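You operate a simulated robot arm through the tools that you are given. There is no shell and no other tool.

You run a simulated robot arm. Do the job below in one go: nothing can be reset, and whatever is moved stays where it is left.

TASK
Push the white, blue and black weights up to the curved lath; add the grey one.
Fine: white at station 5, blue at 4, black at 3: slide them, don't lift; carry the grey one to station 2, up to the lath too.
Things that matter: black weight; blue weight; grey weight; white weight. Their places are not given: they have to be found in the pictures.

It is judged by the outcome, as a careful person would: the job done as asked, and still so three seconds after it is handed in. It fails if anything else is knocked over, pushed out of place, dropped, spilled or broken.

THE ROBOT
A 6-joint arm with a two-finger gripper, fixed in place. Base frame: the origin is on the floor under the middle of its stand, x ahead of it, y to its left, z up; the work surface is at about z = 0.88. Units: m, degrees, N and s.
It reaches about 1.572 m from its shoulder. Its first joint turns from -166.0 to 166.0 degrees. Payload 2.45 kg.
Tool frame: the origin (TCP) lies between the finger pads and is the grasp point; the fingertips stand 0.02 m ahead of it; z points along the fingers, y is the line along which they close. The gripper opens to 0.14 m; its body begins 0.168 m behind the TCP.
Orientation is told as [roll, pitch, yaw] about the base's x, y, z axes, in that order, counted from this pose: with the fingers straight down and closing along the base's y, the tool's x points along the base's -x, its y along +y and its z along -z.

THE INTERFACE
- The arm moves only by the tool servo_tool. Its argument "motion" is text: rows parted by semicolons, each of 7 numbers parted by spaces: the finger opening in m, from 0 to 0.14, then the shift along the base's x, y, z in m, then the turn, a rotation vector about the base's x, y, z in degrees. In form: jaw x y z ax ay az; .... A call has 1 to 20 rows; each row shifts and turns the commanded pose from where the row before left it. Each row takes 0.2 s and may step no farther than 0.05 m and 8.6 degrees from the row before; otherwise, or with a gripper value out of range, the whole call is refused. Where a pose cannot be reached the arm comes as near as it can. A force on the tool above 40 N (or 10 N above the force at the start of the call, whichever is more), or a blocked arm, ends the call early, and 0.2 s more pass. Each finger travels about 0.045 m/s and halts on what it meets, pressing with about 41 N; the grip force reading is that of the motor and also rises with nothing between the fingers. The clock runs only during rows and for 0.2 s after the last one: add rows that do not move to give the fingers time. It gives the time, the measured TCP pose, the force on the tool (base axes), the opening and the grip force at its end, in the units of the frame above (readings bear some noise), with the torque about the TCP (base axes, N m) and any sound that the robot's microphone picked up, and new pictures: "views" is both (left out), scene, wrist or none.
- Cameras (640 x 400 px; columns grow to the right, rows downward): "scene" is fixed at [0.4011, -0.4995, 1.5892]; the picture's right is [0.87, -0.50, 0.00], its down [-0.30, -0.52, -0.80] and it looks along [0.40, 0.69, -0.60] (base axes); focal length 343 px, centre (320, 200). "wrist" rides on the gripper at [0.078, 0.011, -0.209] in the tool frame; the picture's right is [-0.14, 0.99, 0.00], its down [-0.92, -0.13, -0.37] and it looks along [-0.36, -0.05, 0.93] (tool axes); focal length 280 px, centre (320, 200).
- locate(camera, pixels): for up to 12 pixels [column, row] of the newest picture of that camera ("zoom" is the newest enlarged one), the place [x, y, z] in the base frame of the surface seen there, good to about 0.002 m. No time passes.
- inspect(camera, box): a new picture of the part [left, top, right, bottom] of that camera's present view, enlarged. No time passes.
- hand_in(): hands the job in; it is judged then, once.

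Open the gripper and draw the arm clear of the work before you hand the job in, unless the task says otherwise.

The tools are called after ">>>" by a JSON object that holds its "op" and its "data". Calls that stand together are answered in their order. servo_tool: Moves the arm, as the interface text tells. Its arguments: {"type":"object","properties":{"motion":{"type":"string"},"views":{"type":"string","enum":["both","scene","wrist","none"]}},"required":["motion"]} The other tools are called the same way: locate (camera, pixels) gives the place of the surface under pixels of a picture; inspect (camera, box) takes an enlarged picture of a part of a camera's view; hand_in () hands the job in.

At the start:

```text
clock: 0.0
ee_pos: [0.6777, 0.3639, 1.0599]
tool_rot: [0.0, 0.1, -0.1]
wrist_force: [0.0, 0.5, -0.2]
ft_torque: [-0.01, 0.01, -0.01]
gripper_width: 0.1402
grip_force: 0.0
```

scene: 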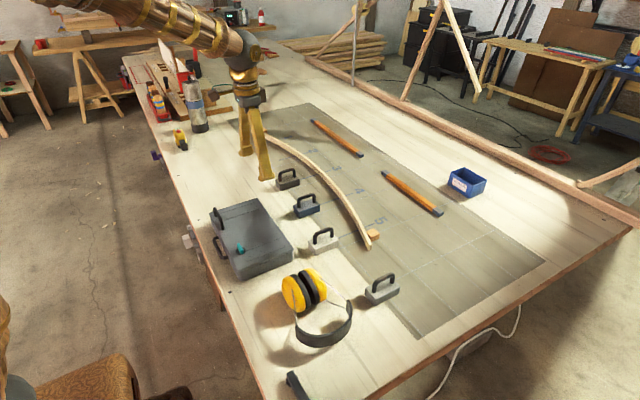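
wrist: 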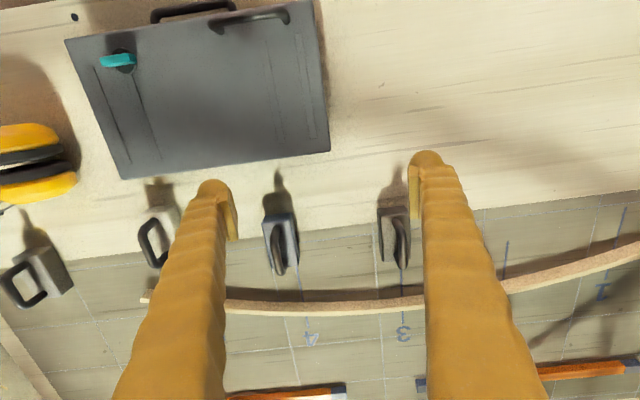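

I start by looking closer at the weights, the lath and the station marks around (230-400, 120-310) in the scene picture and in the wrist picture.

>>> {"op": "inspect", "data": {"camera": "scene", "box": [250, 120, 430, 310]}}

>>> {"op": "inspect", "data": {"camera": "wrist", "box": [0, 140, 640, 400]}}

```text
2.11 times, centred on (340, 215) of scene
```

zoom: 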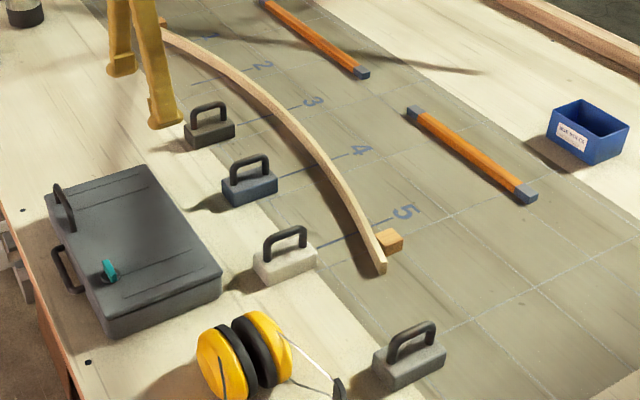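

```text
1.00 times, centred on (320, 270) of wrist (not enlarged: the box is as wide or as high as the picture)
```

zoom: 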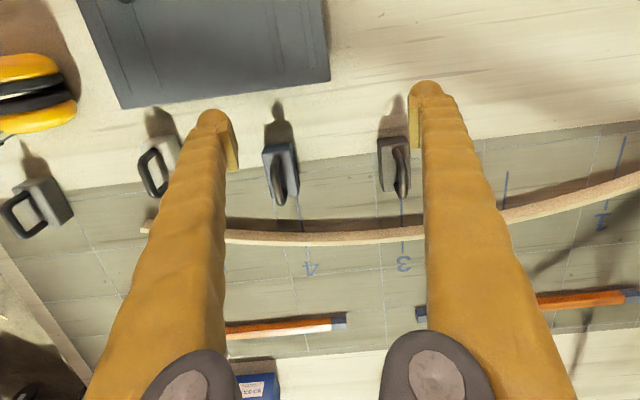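

I locate points on each weight in the scene picture zoom: the handle tops, block corners, the lath and station lines. First a tighter zoom of the weights.

>>> {"op": "inspect", "data": {"camera": "scene", "box": [265, 150, 385, 255]}}

>>> {"op": "locate", "data": {"camera": "wrist", "pixels": [[279, 245], [279, 272], [395, 235], [402, 262], [152, 240], [25, 285], [310, 335], [402, 335], [300, 300], [403, 300], [506, 250], [505, 207]]}}

```text
3.81 times, centred on (325, 202) of scene
```

zoom: 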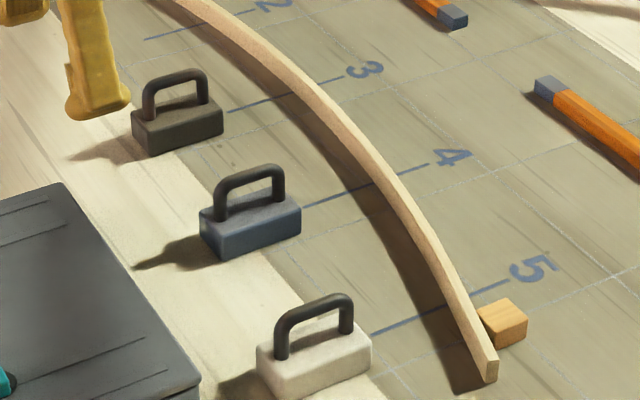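

```text
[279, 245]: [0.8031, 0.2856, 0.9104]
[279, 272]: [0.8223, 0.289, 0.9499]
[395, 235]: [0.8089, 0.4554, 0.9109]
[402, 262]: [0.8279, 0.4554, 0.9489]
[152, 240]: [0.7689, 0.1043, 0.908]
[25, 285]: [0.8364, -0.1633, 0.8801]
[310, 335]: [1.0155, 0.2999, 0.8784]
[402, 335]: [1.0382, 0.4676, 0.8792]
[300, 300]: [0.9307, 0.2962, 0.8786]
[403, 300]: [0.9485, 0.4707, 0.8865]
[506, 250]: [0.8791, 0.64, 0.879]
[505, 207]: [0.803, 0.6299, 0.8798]
```

I locate the station lines' ends and the lath's edges in this zoom (station 2 line from (147,38), 3 from (230,110) to (343,77), 4 from (304,206) to (428,164), 5 from (372,332) to (508,282)).

>>> {"op": "locate", "data": {"camera": "zoom", "pixels": [[147, 38], [200, 22], [230, 110], [343, 77], [304, 206], [428, 164], [372, 332], [508, 282], [480, 350], [490, 372], [503, 322], [340, 125]]}}

>>> {"op": "locate", "data": {"camera": "scene", "pixels": [[369, 247], [365, 232], [355, 212], [343, 192], [330, 175], [315, 160], [300, 149], [285, 141], [270, 135], [372, 240], [383, 288], [379, 278]]}}

```text
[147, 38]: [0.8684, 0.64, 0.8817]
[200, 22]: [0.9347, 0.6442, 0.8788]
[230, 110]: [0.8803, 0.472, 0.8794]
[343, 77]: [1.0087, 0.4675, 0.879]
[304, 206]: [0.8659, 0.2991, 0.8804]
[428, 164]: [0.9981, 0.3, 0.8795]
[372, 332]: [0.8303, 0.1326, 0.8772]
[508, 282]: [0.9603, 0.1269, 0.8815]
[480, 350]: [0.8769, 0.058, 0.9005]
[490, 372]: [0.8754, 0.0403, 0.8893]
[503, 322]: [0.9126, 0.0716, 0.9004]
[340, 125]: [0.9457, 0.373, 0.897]
```

```text
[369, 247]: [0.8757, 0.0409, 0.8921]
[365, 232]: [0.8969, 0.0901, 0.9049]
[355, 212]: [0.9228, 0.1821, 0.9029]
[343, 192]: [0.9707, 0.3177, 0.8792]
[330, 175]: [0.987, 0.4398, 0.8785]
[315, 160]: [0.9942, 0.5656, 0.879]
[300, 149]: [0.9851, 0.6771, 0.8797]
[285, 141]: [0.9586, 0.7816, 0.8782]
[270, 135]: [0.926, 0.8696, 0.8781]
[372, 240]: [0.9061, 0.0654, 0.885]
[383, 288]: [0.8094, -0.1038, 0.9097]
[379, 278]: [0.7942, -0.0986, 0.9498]
```

Station lines run along x at about y = 0.13 (5), 0.30 (4), 0.47 (3), 0.64 (2). Now I zoom in on each weight to measure its corners and handle.

>>> {"op": "inspect", "data": {"camera": "scene", "box": [300, 220, 350, 258]}}

>>> {"op": "inspect", "data": {"camera": "scene", "box": [285, 187, 335, 222]}}

>>> {"op": "inspect", "data": {"camera": "scene", "box": [265, 160, 315, 195]}}

>>> {"op": "inspect", "data": {"camera": "scene", "box": [350, 265, 415, 310]}}

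```text
10.53 times, centred on (325, 239) of scene
```

zoom: 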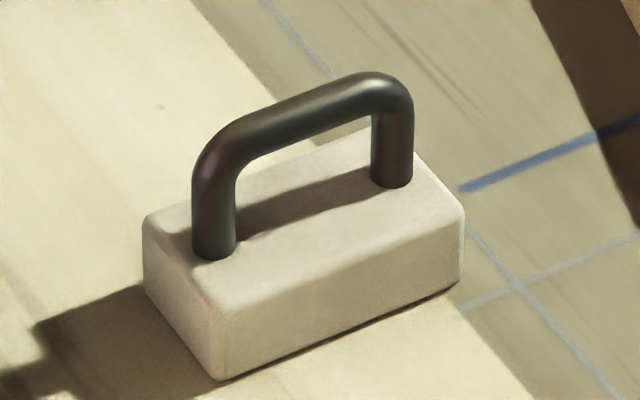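

```text
11.43 times, centred on (310, 204) of scene
```

zoom: 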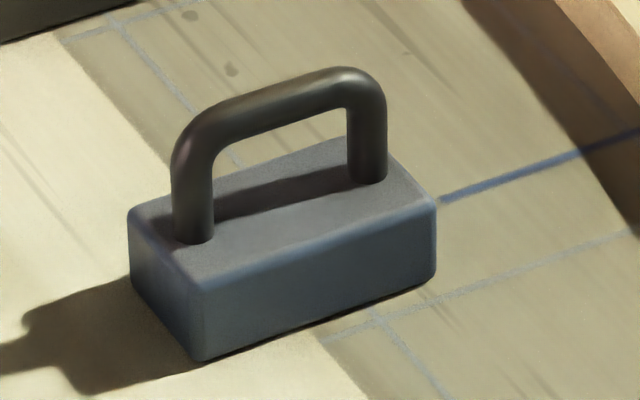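

```text
11.43 times, centred on (290, 178) of scene
```

zoom: 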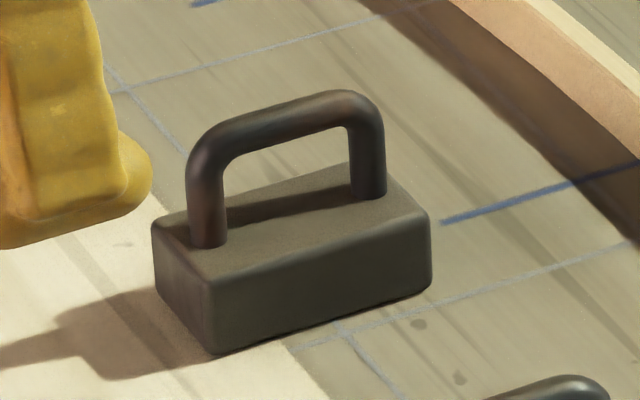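

```text
8.89 times, centred on (382, 288) of scene
```

zoom: 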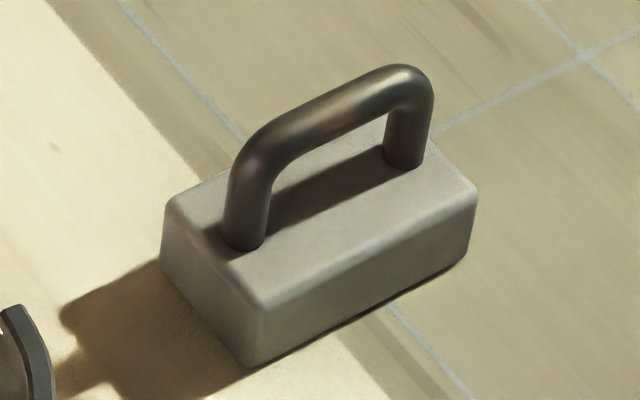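

The newest zoom is grey's; I locate its top corners ((172,207), (262,300), (470,190)), lower corners, handle feet and handle top.

>>> {"op": "locate", "data": {"camera": "zoom", "pixels": [[176, 207], [262, 300], [468, 192], [250, 362], [462, 255], [245, 240], [405, 162], [262, 140], [400, 72], [330, 105], [385, 125], [168, 258]]}}

>>> {"op": "inspect", "data": {"camera": "scene", "box": [300, 220, 350, 258]}}

```text
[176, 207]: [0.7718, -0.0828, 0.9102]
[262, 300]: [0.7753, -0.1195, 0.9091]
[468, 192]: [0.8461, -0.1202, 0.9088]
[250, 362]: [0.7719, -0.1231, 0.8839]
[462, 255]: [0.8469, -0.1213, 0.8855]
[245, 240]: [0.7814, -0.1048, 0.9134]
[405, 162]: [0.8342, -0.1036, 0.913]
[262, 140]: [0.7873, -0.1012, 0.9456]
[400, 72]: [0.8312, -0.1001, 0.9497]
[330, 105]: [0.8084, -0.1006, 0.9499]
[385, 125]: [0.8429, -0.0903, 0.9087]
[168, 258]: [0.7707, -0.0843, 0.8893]
```

```text
10.53 times, centred on (325, 239) of scene
```

zoom: 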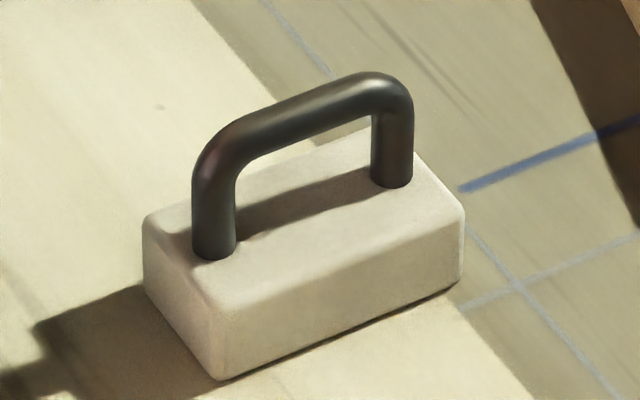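

Grey is a 75 x 40 x 30 mm block aligned with x, centred about (0.809, -0.102), handle top z = 0.95. Now the white one in the newest zoom.

>>> {"op": "locate", "data": {"camera": "zoom", "pixels": [[150, 222], [222, 308], [458, 212], [218, 376], [458, 280], [213, 250], [392, 180], [225, 140], [375, 78], [300, 105], [152, 280], [462, 188]]}}

>>> {"op": "inspect", "data": {"camera": "scene", "box": [285, 187, 335, 222]}}

```text
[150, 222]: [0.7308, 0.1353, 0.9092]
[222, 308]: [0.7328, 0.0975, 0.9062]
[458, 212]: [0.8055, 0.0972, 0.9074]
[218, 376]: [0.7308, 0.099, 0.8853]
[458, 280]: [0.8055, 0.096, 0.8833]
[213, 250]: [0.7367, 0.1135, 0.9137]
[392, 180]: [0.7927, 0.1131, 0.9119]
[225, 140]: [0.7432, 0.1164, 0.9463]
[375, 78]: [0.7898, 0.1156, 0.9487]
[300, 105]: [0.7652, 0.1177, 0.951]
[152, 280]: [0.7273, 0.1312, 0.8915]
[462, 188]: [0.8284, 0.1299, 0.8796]
```

```text
11.43 times, centred on (310, 204) of scene
```

zoom: 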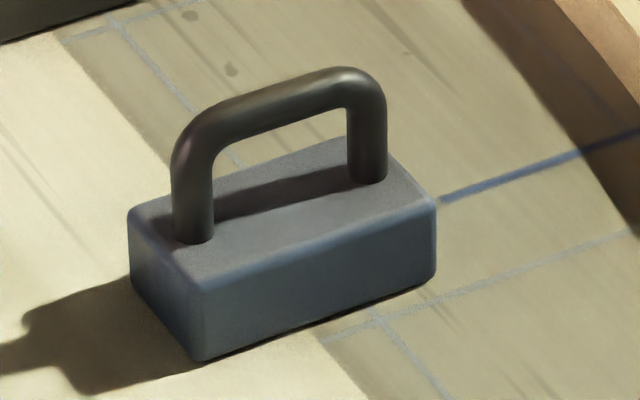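

White is centred about (0.768, 0.116), also aligned with x. Now the blue one.

>>> {"op": "locate", "data": {"camera": "zoom", "pixels": [[135, 214], [200, 285], [432, 205], [202, 356], [430, 272], [193, 238], [368, 178], [205, 122], [348, 72], [275, 96], [440, 200], [560, 158]]}}

>>> {"op": "inspect", "data": {"camera": "scene", "box": [265, 160, 315, 195]}}

```text
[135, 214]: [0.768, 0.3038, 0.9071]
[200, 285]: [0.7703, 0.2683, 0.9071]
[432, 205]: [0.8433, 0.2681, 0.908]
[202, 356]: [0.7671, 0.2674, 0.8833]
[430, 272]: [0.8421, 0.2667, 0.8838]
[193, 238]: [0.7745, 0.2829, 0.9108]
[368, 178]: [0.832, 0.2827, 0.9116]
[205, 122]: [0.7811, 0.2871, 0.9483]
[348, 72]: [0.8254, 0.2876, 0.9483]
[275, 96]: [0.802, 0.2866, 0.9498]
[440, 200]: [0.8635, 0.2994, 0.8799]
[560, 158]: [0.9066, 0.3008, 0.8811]
```

```text
11.43 times, centred on (290, 178) of scene
```

zoom: 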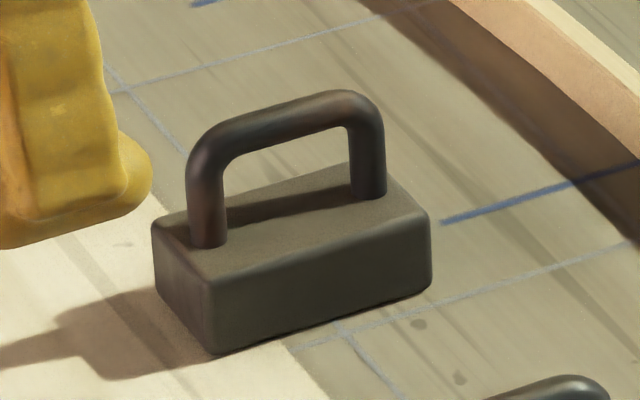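

Blue is centred about (0.806, 0.287). Now the black one, and then the lath near each station.

>>> {"op": "locate", "data": {"camera": "zoom", "pixels": [[158, 226], [212, 280], [428, 215], [216, 350], [428, 284], [207, 240], [368, 193], [215, 140], [350, 97], [280, 118], [450, 220], [600, 175]]}}

>>> {"op": "inspect", "data": {"camera": "scene", "box": [340, 205, 390, 250]}}

```text
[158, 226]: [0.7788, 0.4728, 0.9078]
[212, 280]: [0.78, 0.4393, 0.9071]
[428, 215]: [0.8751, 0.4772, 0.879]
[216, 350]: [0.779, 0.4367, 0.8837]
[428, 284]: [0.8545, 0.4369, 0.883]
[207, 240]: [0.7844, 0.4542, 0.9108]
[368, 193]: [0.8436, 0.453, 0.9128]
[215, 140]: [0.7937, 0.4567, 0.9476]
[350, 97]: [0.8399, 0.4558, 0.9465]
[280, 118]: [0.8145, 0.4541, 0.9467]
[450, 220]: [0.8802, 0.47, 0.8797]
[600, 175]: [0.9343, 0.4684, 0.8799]
```

```text
8.89 times, centred on (365, 228) of scene
```

zoom: 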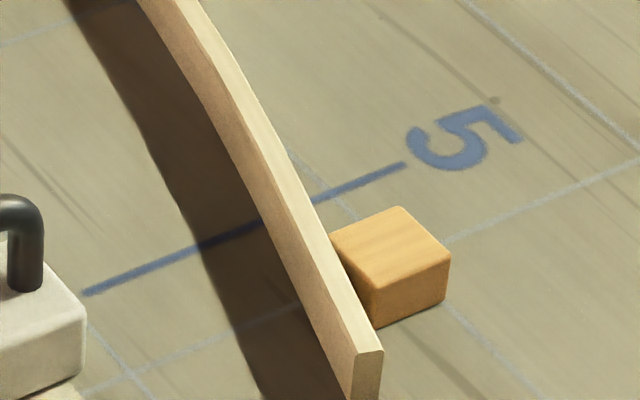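

Black is centred about (0.817, 0.457). Now I locate the near face of the lath at station 5: bottom edge around (260,222), top-near edge around (290,215), far edge (312,200), and the backing block.

>>> {"op": "locate", "data": {"camera": "zoom", "pixels": [[258, 224], [264, 218], [270, 205], [285, 205], [300, 200], [314, 203], [240, 180], [300, 290], [310, 300], [340, 330], [350, 395], [355, 345]]}}

>>> {"op": "inspect", "data": {"camera": "scene", "box": [320, 170, 370, 215]}}

```text
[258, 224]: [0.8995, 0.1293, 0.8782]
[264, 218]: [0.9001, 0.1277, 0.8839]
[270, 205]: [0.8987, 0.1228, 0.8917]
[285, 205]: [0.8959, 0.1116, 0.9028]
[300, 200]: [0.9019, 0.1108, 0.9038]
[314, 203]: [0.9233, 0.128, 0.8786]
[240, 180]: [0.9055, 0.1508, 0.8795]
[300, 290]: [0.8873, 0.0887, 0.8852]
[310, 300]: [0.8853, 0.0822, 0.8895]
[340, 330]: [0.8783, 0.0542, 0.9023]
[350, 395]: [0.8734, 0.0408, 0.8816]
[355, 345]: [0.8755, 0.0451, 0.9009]
```

```text
8.89 times, centred on (345, 192) of scene
```

zoom: 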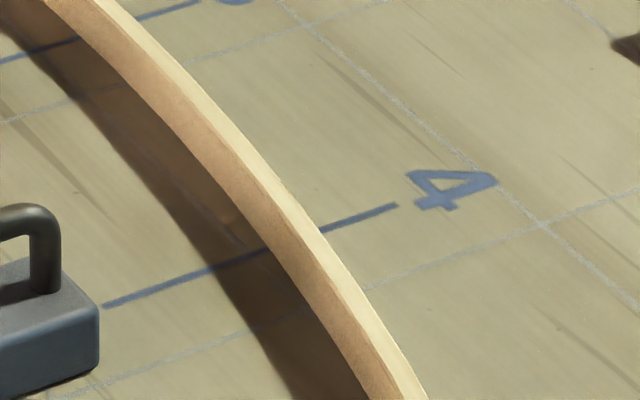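

The lath's near face at station 5 is at x ≈ 0.899 with a slope of about 0.29 (16°). Now the same at station 4 (line meets the lath near (270,250)).

>>> {"op": "locate", "data": {"camera": "zoom", "pixels": [[272, 251], [262, 236], [250, 221], [290, 277], [305, 297], [320, 318], [230, 197], [180, 140], [130, 85], [300, 250], [318, 228], [340, 350]]}}

>>> {"op": "inspect", "data": {"camera": "scene", "box": [295, 145, 345, 190]}}

```text
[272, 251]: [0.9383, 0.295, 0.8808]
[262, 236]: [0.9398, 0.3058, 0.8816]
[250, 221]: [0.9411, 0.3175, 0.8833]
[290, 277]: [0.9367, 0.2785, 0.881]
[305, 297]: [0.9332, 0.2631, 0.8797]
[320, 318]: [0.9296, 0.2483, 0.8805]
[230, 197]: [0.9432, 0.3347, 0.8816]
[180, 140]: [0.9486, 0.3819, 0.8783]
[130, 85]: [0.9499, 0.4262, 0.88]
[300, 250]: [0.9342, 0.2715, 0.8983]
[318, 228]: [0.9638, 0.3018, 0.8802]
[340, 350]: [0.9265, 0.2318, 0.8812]
```

```text
8.89 times, centred on (320, 168) of scene
```

zoom: 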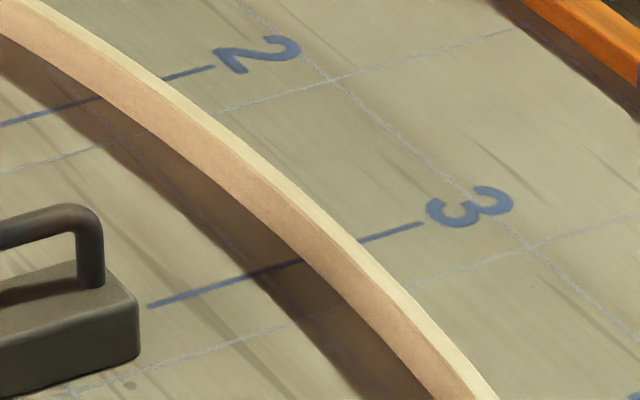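

Station 4: near face x ≈ 0.939, slope ≈ 0.15. Now stations 3 (line meets the lath near (300,262)) and 2 (near (103,98)).

>>> {"op": "locate", "data": {"camera": "zoom", "pixels": [[301, 263], [280, 243], [325, 287], [345, 308], [250, 217], [200, 175], [150, 135], [105, 100], [80, 80], [50, 60], [20, 40], [125, 116]]}}

>>> {"op": "inspect", "data": {"camera": "scene", "box": [225, 120, 325, 180]}}

```text
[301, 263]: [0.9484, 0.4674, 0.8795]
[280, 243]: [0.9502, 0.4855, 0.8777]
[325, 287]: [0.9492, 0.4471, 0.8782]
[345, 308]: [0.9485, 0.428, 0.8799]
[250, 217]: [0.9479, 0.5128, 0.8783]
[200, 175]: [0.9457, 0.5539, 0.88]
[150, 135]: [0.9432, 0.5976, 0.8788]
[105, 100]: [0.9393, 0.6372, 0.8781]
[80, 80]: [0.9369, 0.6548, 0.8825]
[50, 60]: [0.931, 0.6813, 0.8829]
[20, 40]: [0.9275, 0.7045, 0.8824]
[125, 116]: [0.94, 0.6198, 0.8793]
```

```text
6.40 times, centred on (275, 150) of scene
```

zoom: 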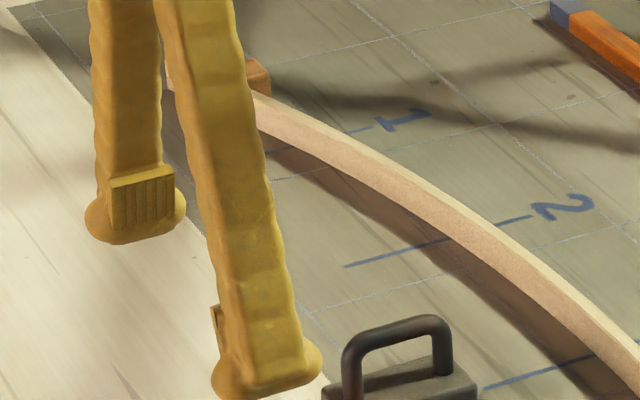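

All geometry is known: the lath's near face is at x ≈ 0.899 / 0.939 / 0.9495 / 0.939 at stations 5/4/3/2, with slopes of +16°, +8.5°, 0°, -8°. I now move above the white weight at (0.768, 0.116) while narrowing the gripper.

>>> {"op": "servo_tool", "data": {"motion": "0.12 0.015 -0.0412 0 0 0 0; 0.10 0.015 -0.0412 0 0 0 0; 0.08 0.015 -0.0412 0 0 0 0; 0.06 0.015 -0.0412 0 0 0 0; 0.06 0.015 -0.0412 0 0 0 0; 0.06 0.0153 -0.0412 0 0 0 0; 0.06 0 0 0 0 0 0; 0.06 0 0 0 0 0 0", "views": "both"}}

```text
clock: 1.8
ee_pos: [0.7667, 0.1174, 1.0612]
tool_rot: [0.0, 0.0, 0.1]
wrist_force: [-0.2, -0.1, 0.3]
ft_torque: [-0.04, -0.01, 0.0]
gripper_width: 0.06
grip_force: 0.0
```

scene: 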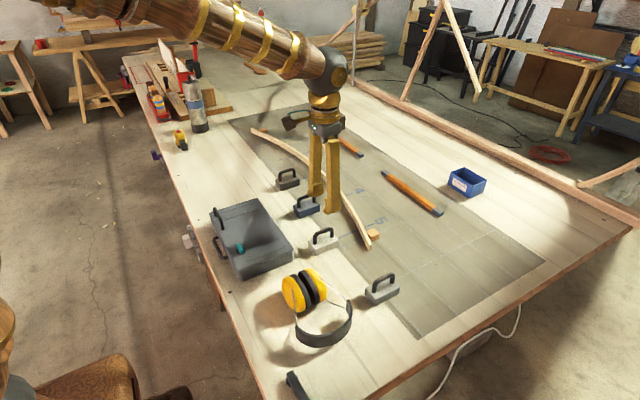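
wrist: 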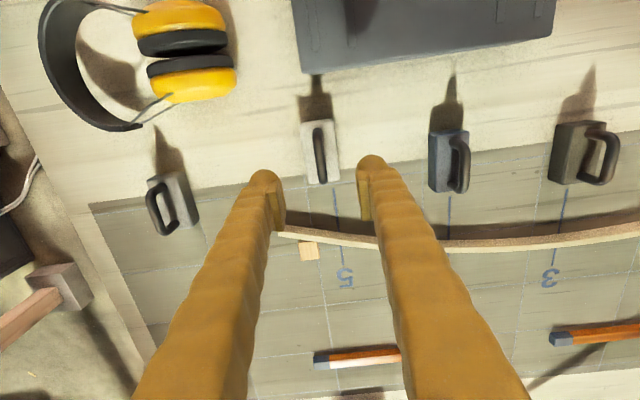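

The white weight sits between the fingers in the wrist view, handle at (318,150). I check its handle position there before descending.

>>> {"op": "locate", "data": {"camera": "wrist", "pixels": [[318, 130], [319, 150], [321, 175], [303, 125], [332, 123], [310, 182], [339, 180], [448, 160], [460, 160], [585, 150]]}}

>>> {"op": "inspect", "data": {"camera": "wrist", "box": [250, 90, 400, 200]}}

```text
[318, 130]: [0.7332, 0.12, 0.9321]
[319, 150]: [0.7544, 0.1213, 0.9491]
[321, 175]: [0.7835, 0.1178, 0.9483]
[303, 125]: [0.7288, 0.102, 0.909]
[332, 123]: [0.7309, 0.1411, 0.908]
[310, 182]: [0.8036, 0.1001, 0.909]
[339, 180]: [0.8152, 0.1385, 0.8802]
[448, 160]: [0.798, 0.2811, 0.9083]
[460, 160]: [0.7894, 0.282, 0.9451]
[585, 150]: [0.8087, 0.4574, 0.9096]
```

```text
3.64 times, centred on (325, 145) of wrist
```

zoom: 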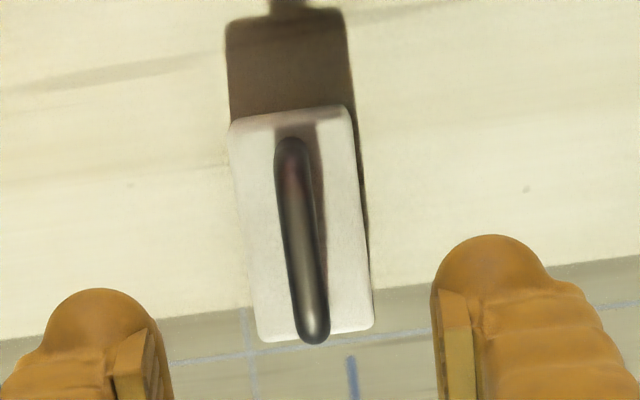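

The handle is at y ≈ 0.119, x ≈ 0.765, so the fingers straddle it; I descend to z ≈ 0.943 (tips at 0.923, clear of the block top at 0.91).

>>> {"op": "servo_tool", "data": {"motion": "0.06 0 0.0005 -0.03 0 0 0; 0.06 0 0.0005 -0.03 0 0 0; 0.06 0 0.0003 -0.03 0 0 0; 0.06 0 0 -0.02 0 0 0; 0.06 0 0 -0.007 0 0 0; 0.06 0 0 0 0 0 0", "views": "both"}}

```text
clock: 3.2
ee_pos: [0.7664, 0.1192, 0.9444]
tool_rot: [0.0, 0.0, -0.1]
wrist_force: [-1.2, -0.1, -0.5]
ft_torque: [0.0, 0.01, -0.03]
gripper_width: 0.06
grip_force: 0.1
```

scene: 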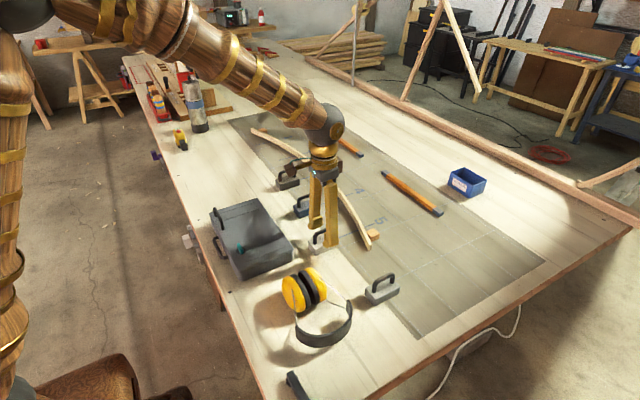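
wrist: 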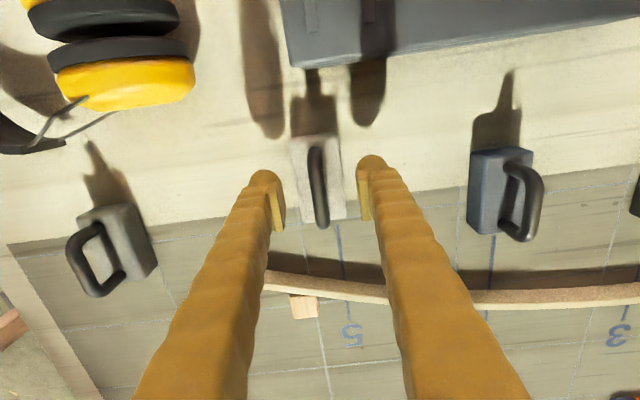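

The handle stands between the fingertips (318,190). I close the gripper on it without moving.

>>> {"op": "servo_tool", "data": {"motion": "0.04 0 0 0 0 0 0; 0.02 0 0 0 0 0 0; 0.0 0 0 0 0 0 0; 0.0 0 0 0 0 0 0; 0.0 0 0 0 0 0 0", "views": "both"}}

```text
clock: 4.4
ee_pos: [0.7666, 0.1176, 0.9446]
tool_rot: [0.1, 0.0, 0.0]
wrist_force: [0.2, -4.2, 1.6]
ft_torque: [-0.01, 0.02, 0.01]
gripper_width: 0.0072
grip_force: 35.2
```

scene: 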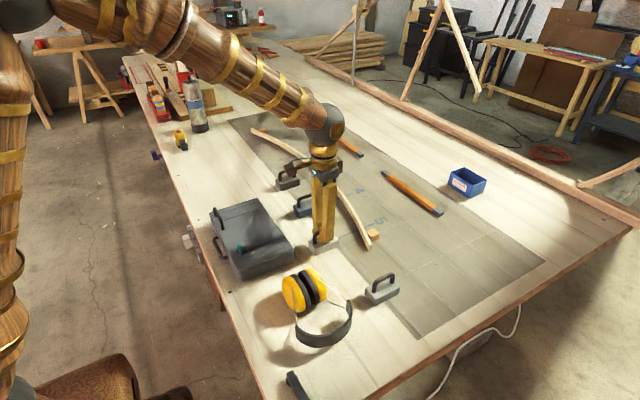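
wrist: 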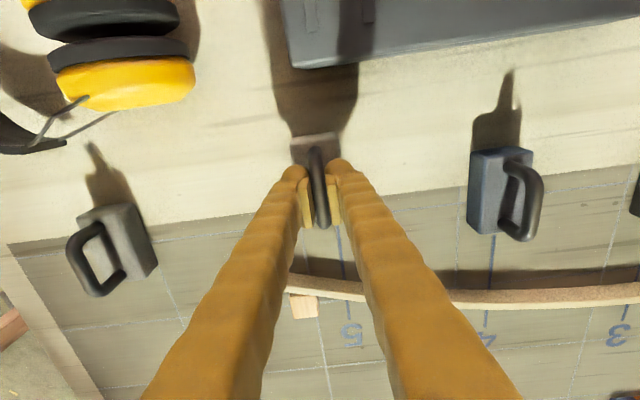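

The gripper holds the white handle (width 7 mm, 35 N). I slide it along the table towards station 5 with a gradual -16° turn so its nose squares up to the lath, stopping about 6 mm short.

>>> {"op": "servo_tool", "data": {"motion": "0 0.0088 0.002 0 0 0 -1.6; 0 0.0088 0.002 0 0 0 -1.6; 0 0.0088 0.002 0 0 0 -1.6; 0 0.0088 0.002 0 0 0 -1.6; 0 0.0088 0.002 0 0 0 -1.6; 0 0.0088 0.002 0 0 0 -1.6; 0 0.0088 0.002 0 0 0 -1.6; 0 0.0088 0.002 0 0 0 -1.6; 0 0.0088 0.002 0 0 0 -1.6; 0 0.0078 0.0015 0 0 0 -1.6; 0 0 0 0 0 0 0", "views": "both"}}

```text
clock: 6.8
ee_pos: [0.8543, 0.1386, 0.944]
tool_rot: [0.0, 0.0, -16.0]
wrist_force: [-4.2, -0.3, 4.4]
ft_torque: [-0.05, -0.11, -0.01]
gripper_width: 0.0072
grip_force: 35.0
```

scene: 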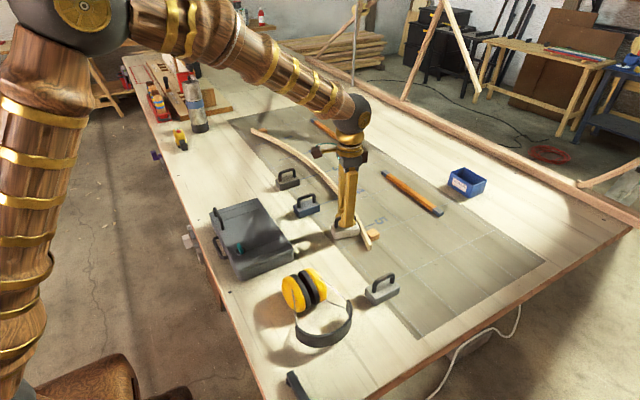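
wrist: 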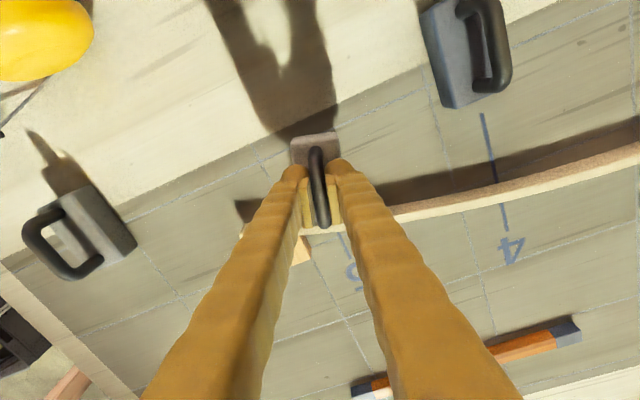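

White slid to about 6 mm from the lath with a sliding force of about 4 N. I zoom on the gap near (360,232) in the scene and (320,215) in the wrist view.

>>> {"op": "inspect", "data": {"camera": "scene", "box": [325, 210, 385, 255]}}

>>> {"op": "inspect", "data": {"camera": "wrist", "box": [270, 120, 370, 250]}}

```text
8.89 times, centred on (355, 232) of scene
```

zoom: 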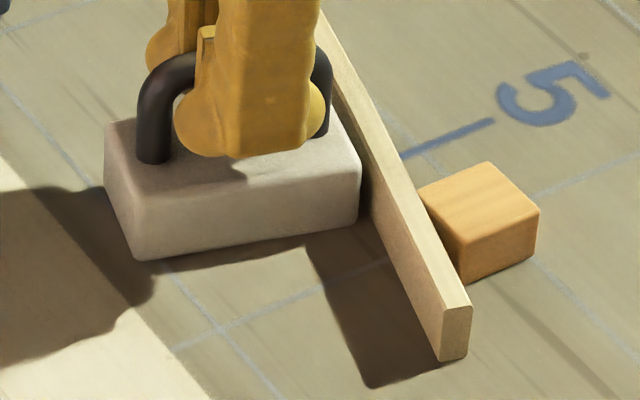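

```text
3.08 times, centred on (320, 185) of wrist
```

zoom: 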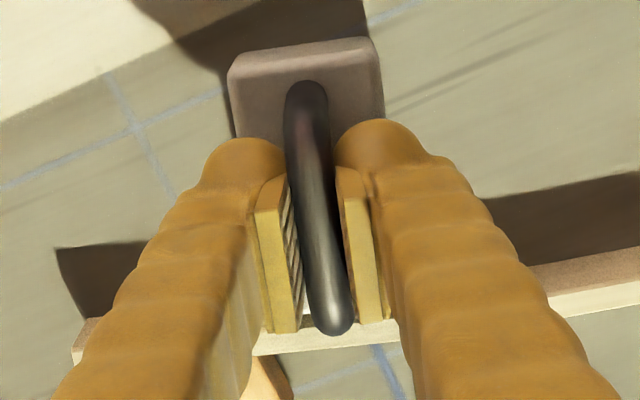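

A small dark gap remains at (366,200) in the zoom. I re-zoom the scene and measure the white front corner and lath end for a baseline.

>>> {"op": "inspect", "data": {"camera": "scene", "box": [345, 220, 377, 250]}}

```text
13.33 times, centred on (361, 235) of scene
```

zoom: 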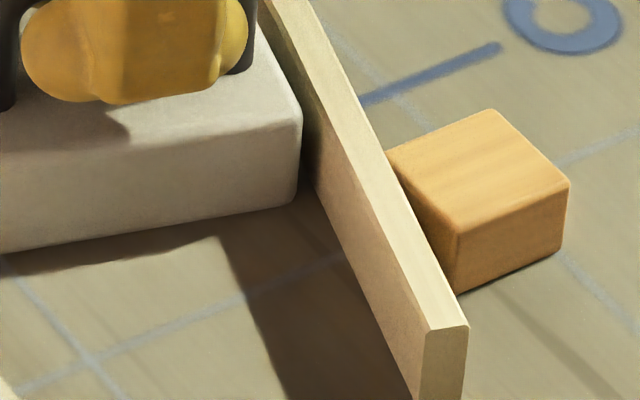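

>>> {"op": "locate", "data": {"camera": "zoom", "pixels": [[296, 195], [298, 120], [290, 200], [320, 190], [340, 240], [370, 300], [316, 170], [425, 335], [445, 360], [390, 370], [150, 215], [464, 340]]}}

```text
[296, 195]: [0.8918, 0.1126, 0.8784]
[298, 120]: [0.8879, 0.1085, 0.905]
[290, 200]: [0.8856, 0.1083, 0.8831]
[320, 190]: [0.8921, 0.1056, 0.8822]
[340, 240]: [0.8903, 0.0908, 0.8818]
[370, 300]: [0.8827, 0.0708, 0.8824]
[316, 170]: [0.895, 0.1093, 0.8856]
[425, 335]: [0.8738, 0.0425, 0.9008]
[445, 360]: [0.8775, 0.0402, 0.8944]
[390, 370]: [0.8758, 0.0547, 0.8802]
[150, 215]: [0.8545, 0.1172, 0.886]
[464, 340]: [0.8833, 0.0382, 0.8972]
```

Gap to the lath measures about 5.5 mm. I advance 4 mm along the lath's normal in small steps, reading the force.

>>> {"op": "servo_tool", "data": {"motion": "0 0.00096 -0.00028 0 0 0 0; 0 0.00096 -0.00028 0 0 0 0; 0 0.00096 -0.00028 0 0 0 0; 0 0.00096 -0.00028 0 0 0 0; 0 0 0 0 0 0 0", "views": "scene"}}

>>> {"op": "inspect", "data": {"camera": "scene", "box": [345, 220, 377, 250]}}

```text
clock: 8.0
ee_pos: [0.8573, 0.1368, 0.9436]
tool_rot: [0.0, 0.0, -16.0]
wrist_force: [-4.1, 1.1, 3.3]
ft_torque: [0.0, 0.0, 0.04]
gripper_width: 0.0072
grip_force: 34.8
```

scene: 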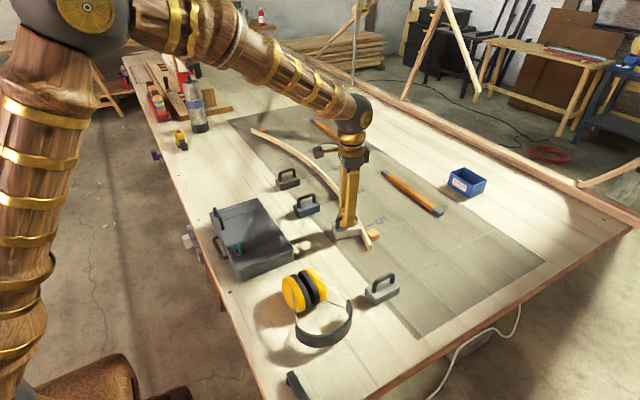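

```text
13.33 times, centred on (361, 235) of scene
```

zoom: 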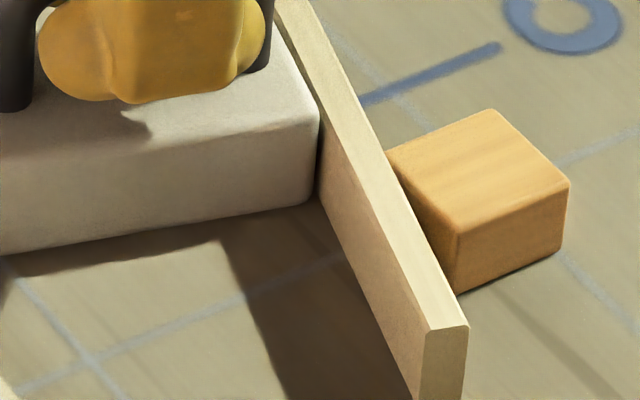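

The lath end is unmoved at (425,335) and the gap looks nearly closed; force is still the 4 N sliding friction. I advance in 0.5 mm steps while watching the force.

>>> {"op": "servo_tool", "data": {"motion": "0 0.00048 -0.00014 0 0 0 0; 0 0.00048 -0.00014 0 0 0 0; 0 0 0 0 0 0 0", "views": "scene"}}

>>> {"op": "inspect", "data": {"camera": "scene", "box": [345, 220, 377, 250]}}

```text
clock: 8.8
ee_pos: [0.8593, 0.137, 0.9439]
tool_rot: [0.0, 0.0, -15.9]
wrist_force: [-4.0, -0.1, 2.9]
ft_torque: [0.03, 0.05, 0.02]
gripper_width: 0.0074
grip_force: 35.2
```

scene: 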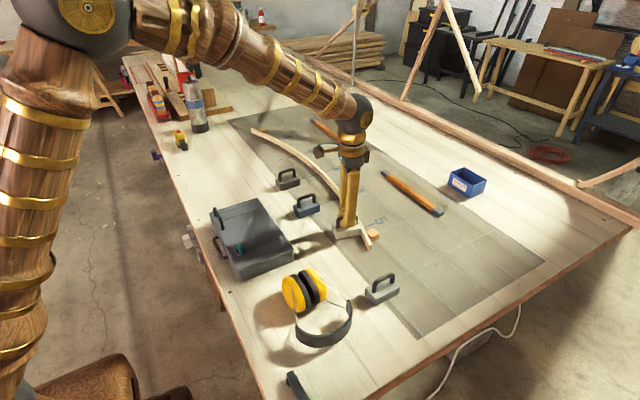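

```text
13.33 times, centred on (361, 235) of scene
```

zoom: 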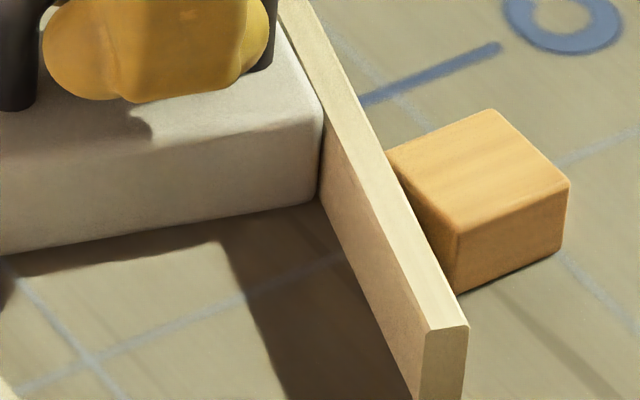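

Still about 1 mm or less; force unchanged (-4.0 N) and the lath unmoved. Another 0.5 mm step.

>>> {"op": "servo_tool", "data": {"motion": "0 0.00048 -0.00014 0 0 0 0; 0 0 0 0 0 0 0", "views": "none"}}

>>> {"op": "inspect", "data": {"camera": "scene", "box": [345, 220, 377, 250]}}

```text
clock: 9.4
ee_pos: [0.8594, 0.137, 0.9439]
tool_rot: [0.0, 0.0, -15.9]
wrist_force: [-10.8, 0.5, 5.5]
ft_torque: [0.03, 0.02, -0.13]
gripper_width: 0.0076
grip_force: 35.6
```

```text
13.33 times, centred on (361, 235) of scene
```

zoom: 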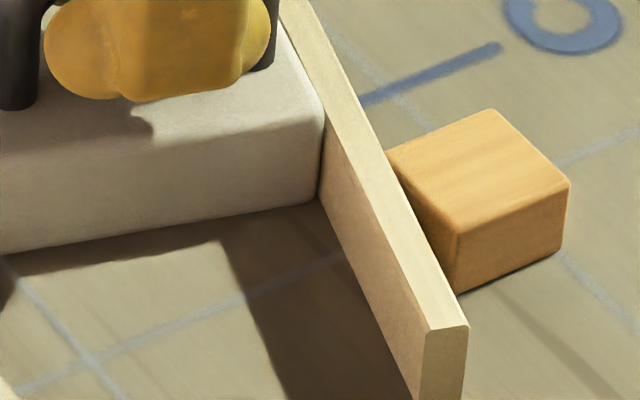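

The force jumped from 4 N to 10.8 N with the lath unmoved, so white touches the lath. I ease off 0.3 mm of command, open the fingers and rise straight up.

>>> {"op": "servo_tool", "data": {"motion": "0 -0.0003 0.0001 0 0 0 0; 0.01 0 0 0 0 0 0; 0.03 0 0 0 0 0 0; 0.05 0 0 0 0 0 0; 0.06 0 0 0 0 0 0; 0.06 0 0 0 0 0 0; 0.06 0 0 0.02 0 0 0; 0.06 0 0 0.04 0 0 0; 0.06 0 0 0.045 0 0 0; 0.06 0 0 0 0 0 0", "views": "both"}}

>>> {"op": "inspect", "data": {"camera": "scene", "box": [325, 210, 385, 255]}}

```text
clock: 11.6
ee_pos: [0.8588, 0.1357, 1.0501]
tool_rot: [0.0, 0.0, -16.0]
wrist_force: [0.9, 0.3, 0.5]
ft_torque: [0.03, 0.0, -0.02]
gripper_width: 0.0601
grip_force: 0.0
```

scene: 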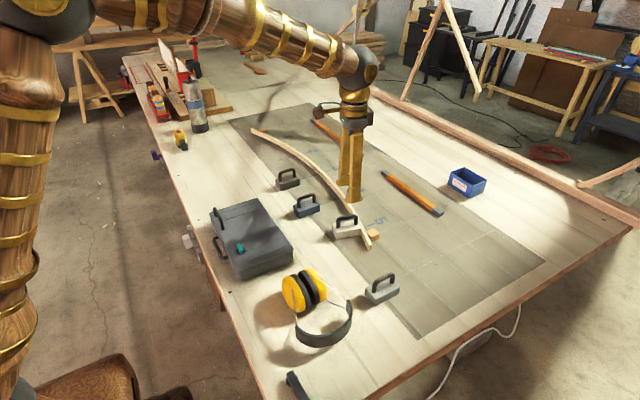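
wrist: 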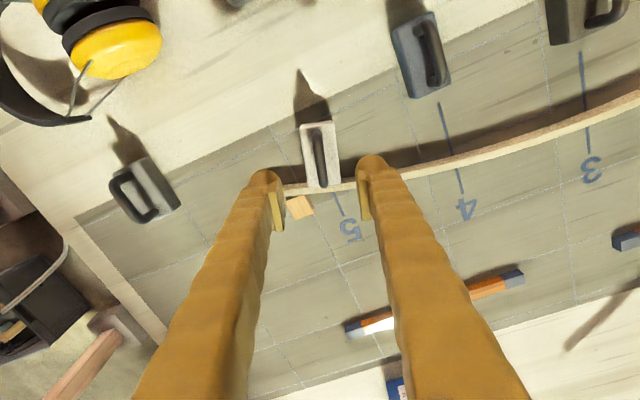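

```text
8.89 times, centred on (355, 232) of scene
```

zoom: 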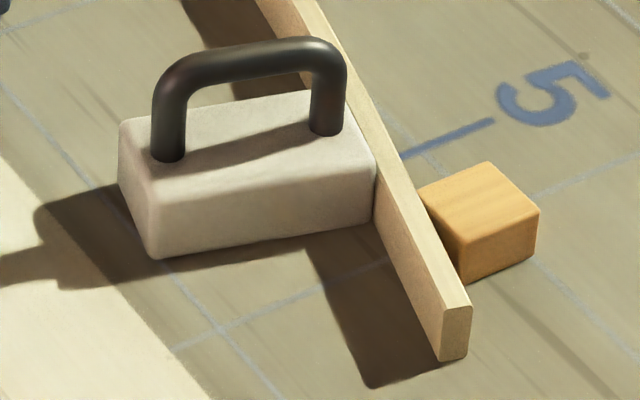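

White stands against the lath. I check the contact from above in the wrist view around (320,170).

>>> {"op": "inspect", "data": {"camera": "wrist", "box": [280, 110, 380, 210]}}

>>> {"op": "locate", "data": {"camera": "wrist", "pixels": [[303, 125], [334, 123], [309, 186], [340, 182], [340, 200], [346, 214], [318, 150], [431, 55], [420, 30], [402, 96], [448, 88], [437, 80]]}}

```text
4.00 times, centred on (330, 160) of wrist
```

zoom: 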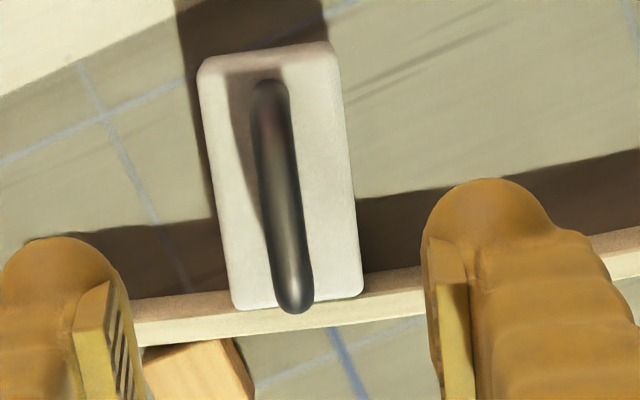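

```text
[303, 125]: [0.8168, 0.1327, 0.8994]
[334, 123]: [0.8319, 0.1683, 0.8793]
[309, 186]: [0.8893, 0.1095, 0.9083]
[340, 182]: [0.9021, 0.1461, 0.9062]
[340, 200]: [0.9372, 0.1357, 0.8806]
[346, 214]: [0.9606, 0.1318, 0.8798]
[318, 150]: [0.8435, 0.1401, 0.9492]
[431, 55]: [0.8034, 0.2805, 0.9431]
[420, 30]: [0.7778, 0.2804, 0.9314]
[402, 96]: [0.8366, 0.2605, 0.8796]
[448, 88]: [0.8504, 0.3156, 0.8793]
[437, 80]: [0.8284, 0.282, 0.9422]
```

White is square against the lath, front face centre at y ≈ 0.128 (station 5 line at 0.13). Next I move above the blue weight at (0.804, 0.287), turning back to yaw 0.

>>> {"op": "servo_tool", "data": {"motion": "0.06 -0.0137 0.0378 0 0 0 4; 0.06 -0.0137 0.0378 0 0 0 4; 0.06 -0.0137 0.0378 0 0 0 4; 0.06 -0.0137 0.0378 0 0 0 4; 0.06 0 0 0 0 0 0; 0.06 0 0 0 0 0 0", "views": "wrist"}}

>>> {"op": "inspect", "data": {"camera": "wrist", "box": [250, 90, 400, 200]}}

```text
clock: 13.0
ee_pos: [0.8045, 0.2871, 1.0495]
tool_rot: [0.0, 0.1, 0.0]
wrist_force: [0.1, 0.2, -0.3]
ft_torque: [0.0, 0.01, 0.03]
gripper_width: 0.0601
grip_force: 0.0
```

wrist: 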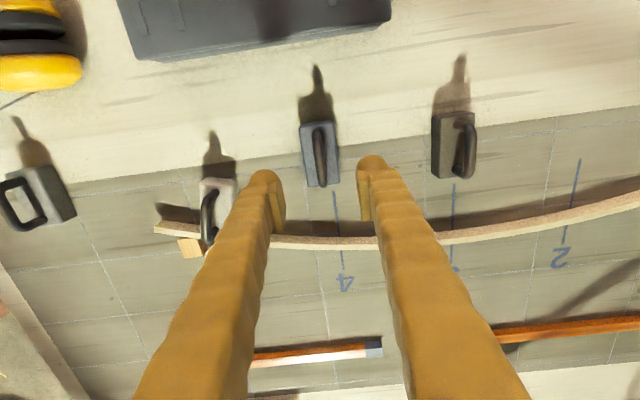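

```text
3.64 times, centred on (325, 145) of wrist
```

zoom: 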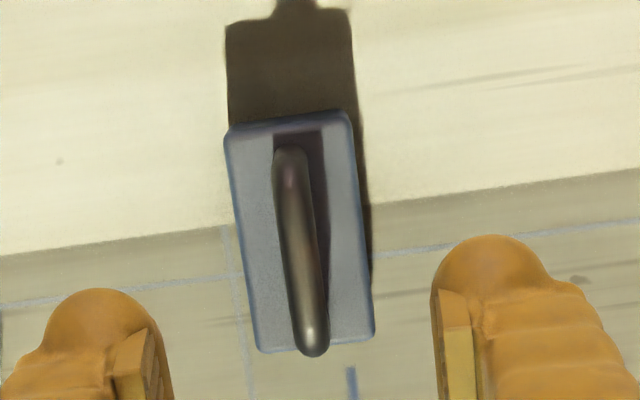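

The blue handle is between the fingers just as white's was. I descend 0.106 m and close on the handle.

>>> {"op": "servo_tool", "data": {"motion": "0.06 0 0 -0.035 0 0 0; 0.06 0 0 -0.035 0 0 0; 0.06 0 0 -0.025 0 0 0; 0.06 0 0 -0.011 0 0 0; 0.06 0 0 0 0 0 0; 0.04 0 0 0 0 0 0; 0.02 0 0 0 0 0 0; 0.0 0 0 0 0 0 0; 0.0 0 0 0 0 0 0; 0.0 0 0 0 0 0 0", "views": "both"}}

```text
clock: 15.2
ee_pos: [0.8047, 0.2879, 0.9425]
tool_rot: [0.0, 0.0, 0.0]
wrist_force: [0.5, -3.3, -0.5]
ft_torque: [-0.01, 0.02, 0.01]
gripper_width: 0.007
grip_force: 35.0
```

scene: 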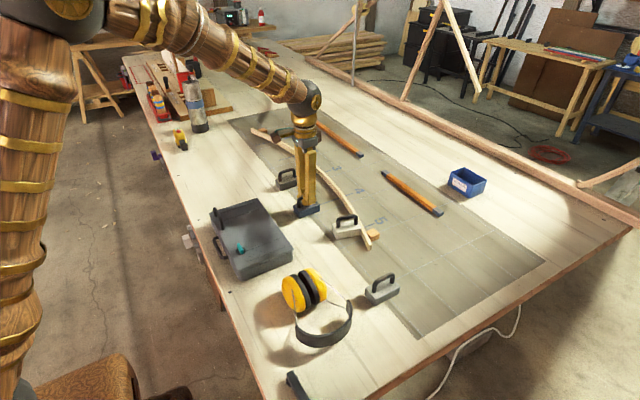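
wrist: 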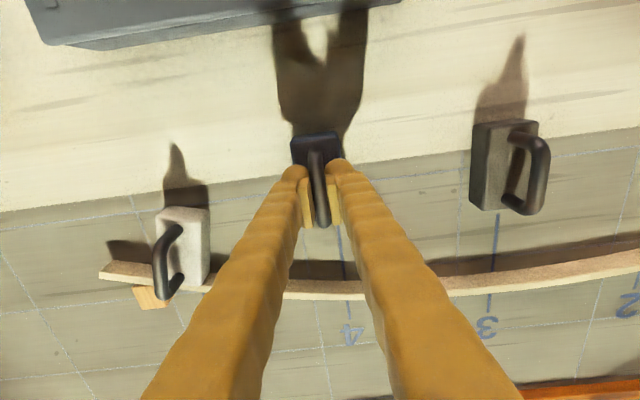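

Blue is gripped (35 N, z unchanged). I slide it towards station 4 with a gradual -8.5° turn, stopping about 5 mm short of the lath.

>>> {"op": "servo_tool", "data": {"motion": "0 0.0092 0.0016 0 0 0 -0.85; 0 0.0092 0.0016 0 0 0 -0.85; 0 0.0092 0.0016 0 0 0 -0.85; 0 0.0092 0.0016 0 0 0 -0.85; 0 0.0092 0.0016 0 0 0 -0.85; 0 0.0092 0.0016 0 0 0 -0.85; 0 0.0092 0.0016 0 0 0 -0.85; 0 0.0092 0.0016 0 0 0 -0.85; 0 0.0092 0.0016 0 0 0 -0.85; 0 0.0085 0.0015 0 0 0 -0.85; 0 0 0 0 0 0 0", "views": "both"}}

>>> {"op": "inspect", "data": {"camera": "scene", "box": [315, 180, 360, 215]}}

```text
clock: 17.6
ee_pos: [0.8952, 0.3038, 0.9434]
tool_rot: [0.0, 0.0, -8.5]
wrist_force: [-3.5, 0.1, 3.7]
ft_torque: [-0.02, -0.13, 0.01]
gripper_width: 0.0073
grip_force: 35.1
```

scene: 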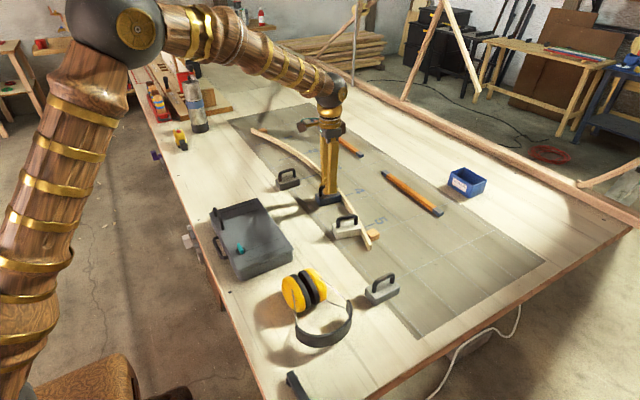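
wrist: 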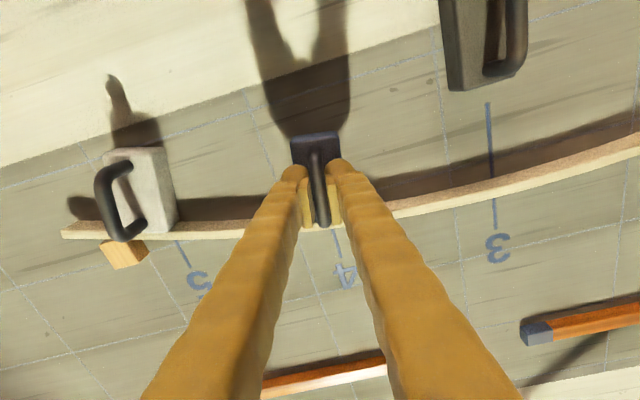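

```text
11.43 times, centred on (338, 198) of scene
```

zoom: 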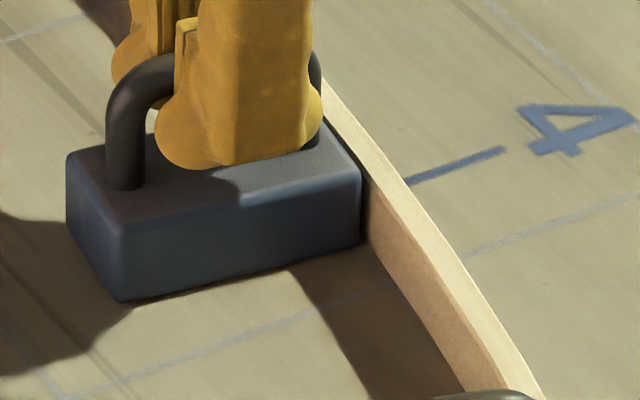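

Blue is a few mm short of the lath with 3.5 N sliding friction. I advance 4 mm in 1 mm steps along the lath's normal.

>>> {"op": "servo_tool", "data": {"motion": "0 0.00099 -0.00015 0 0 0 0; 0 0.00099 -0.00015 0 0 0 0; 0 0.00099 -0.00015 0 0 0 0; 0 0.00099 -0.00015 0 0 0 0; 0 0 0 0 0 0 0", "views": "none"}}

>>> {"op": "inspect", "data": {"camera": "scene", "box": [315, 180, 360, 215]}}

```text
clock: 18.8
ee_pos: [0.8996, 0.3032, 0.9424]
tool_rot: [0.0, 0.1, -8.4]
wrist_force: [-23.2, -0.4, 0.4]
ft_torque: [0.07, 0.54, 0.39]
gripper_width: 0.0069
grip_force: 35.0
```

```text
11.43 times, centred on (338, 198) of scene
```

zoom: 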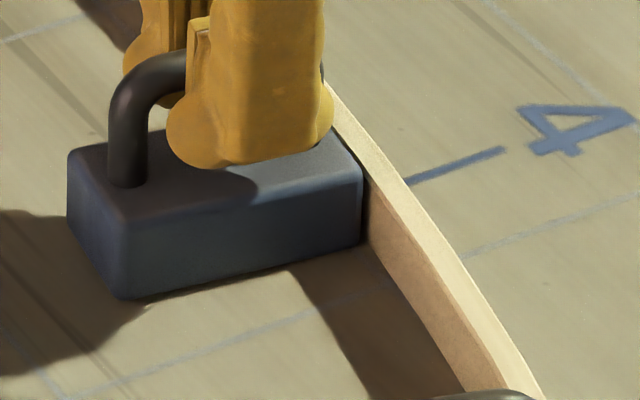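

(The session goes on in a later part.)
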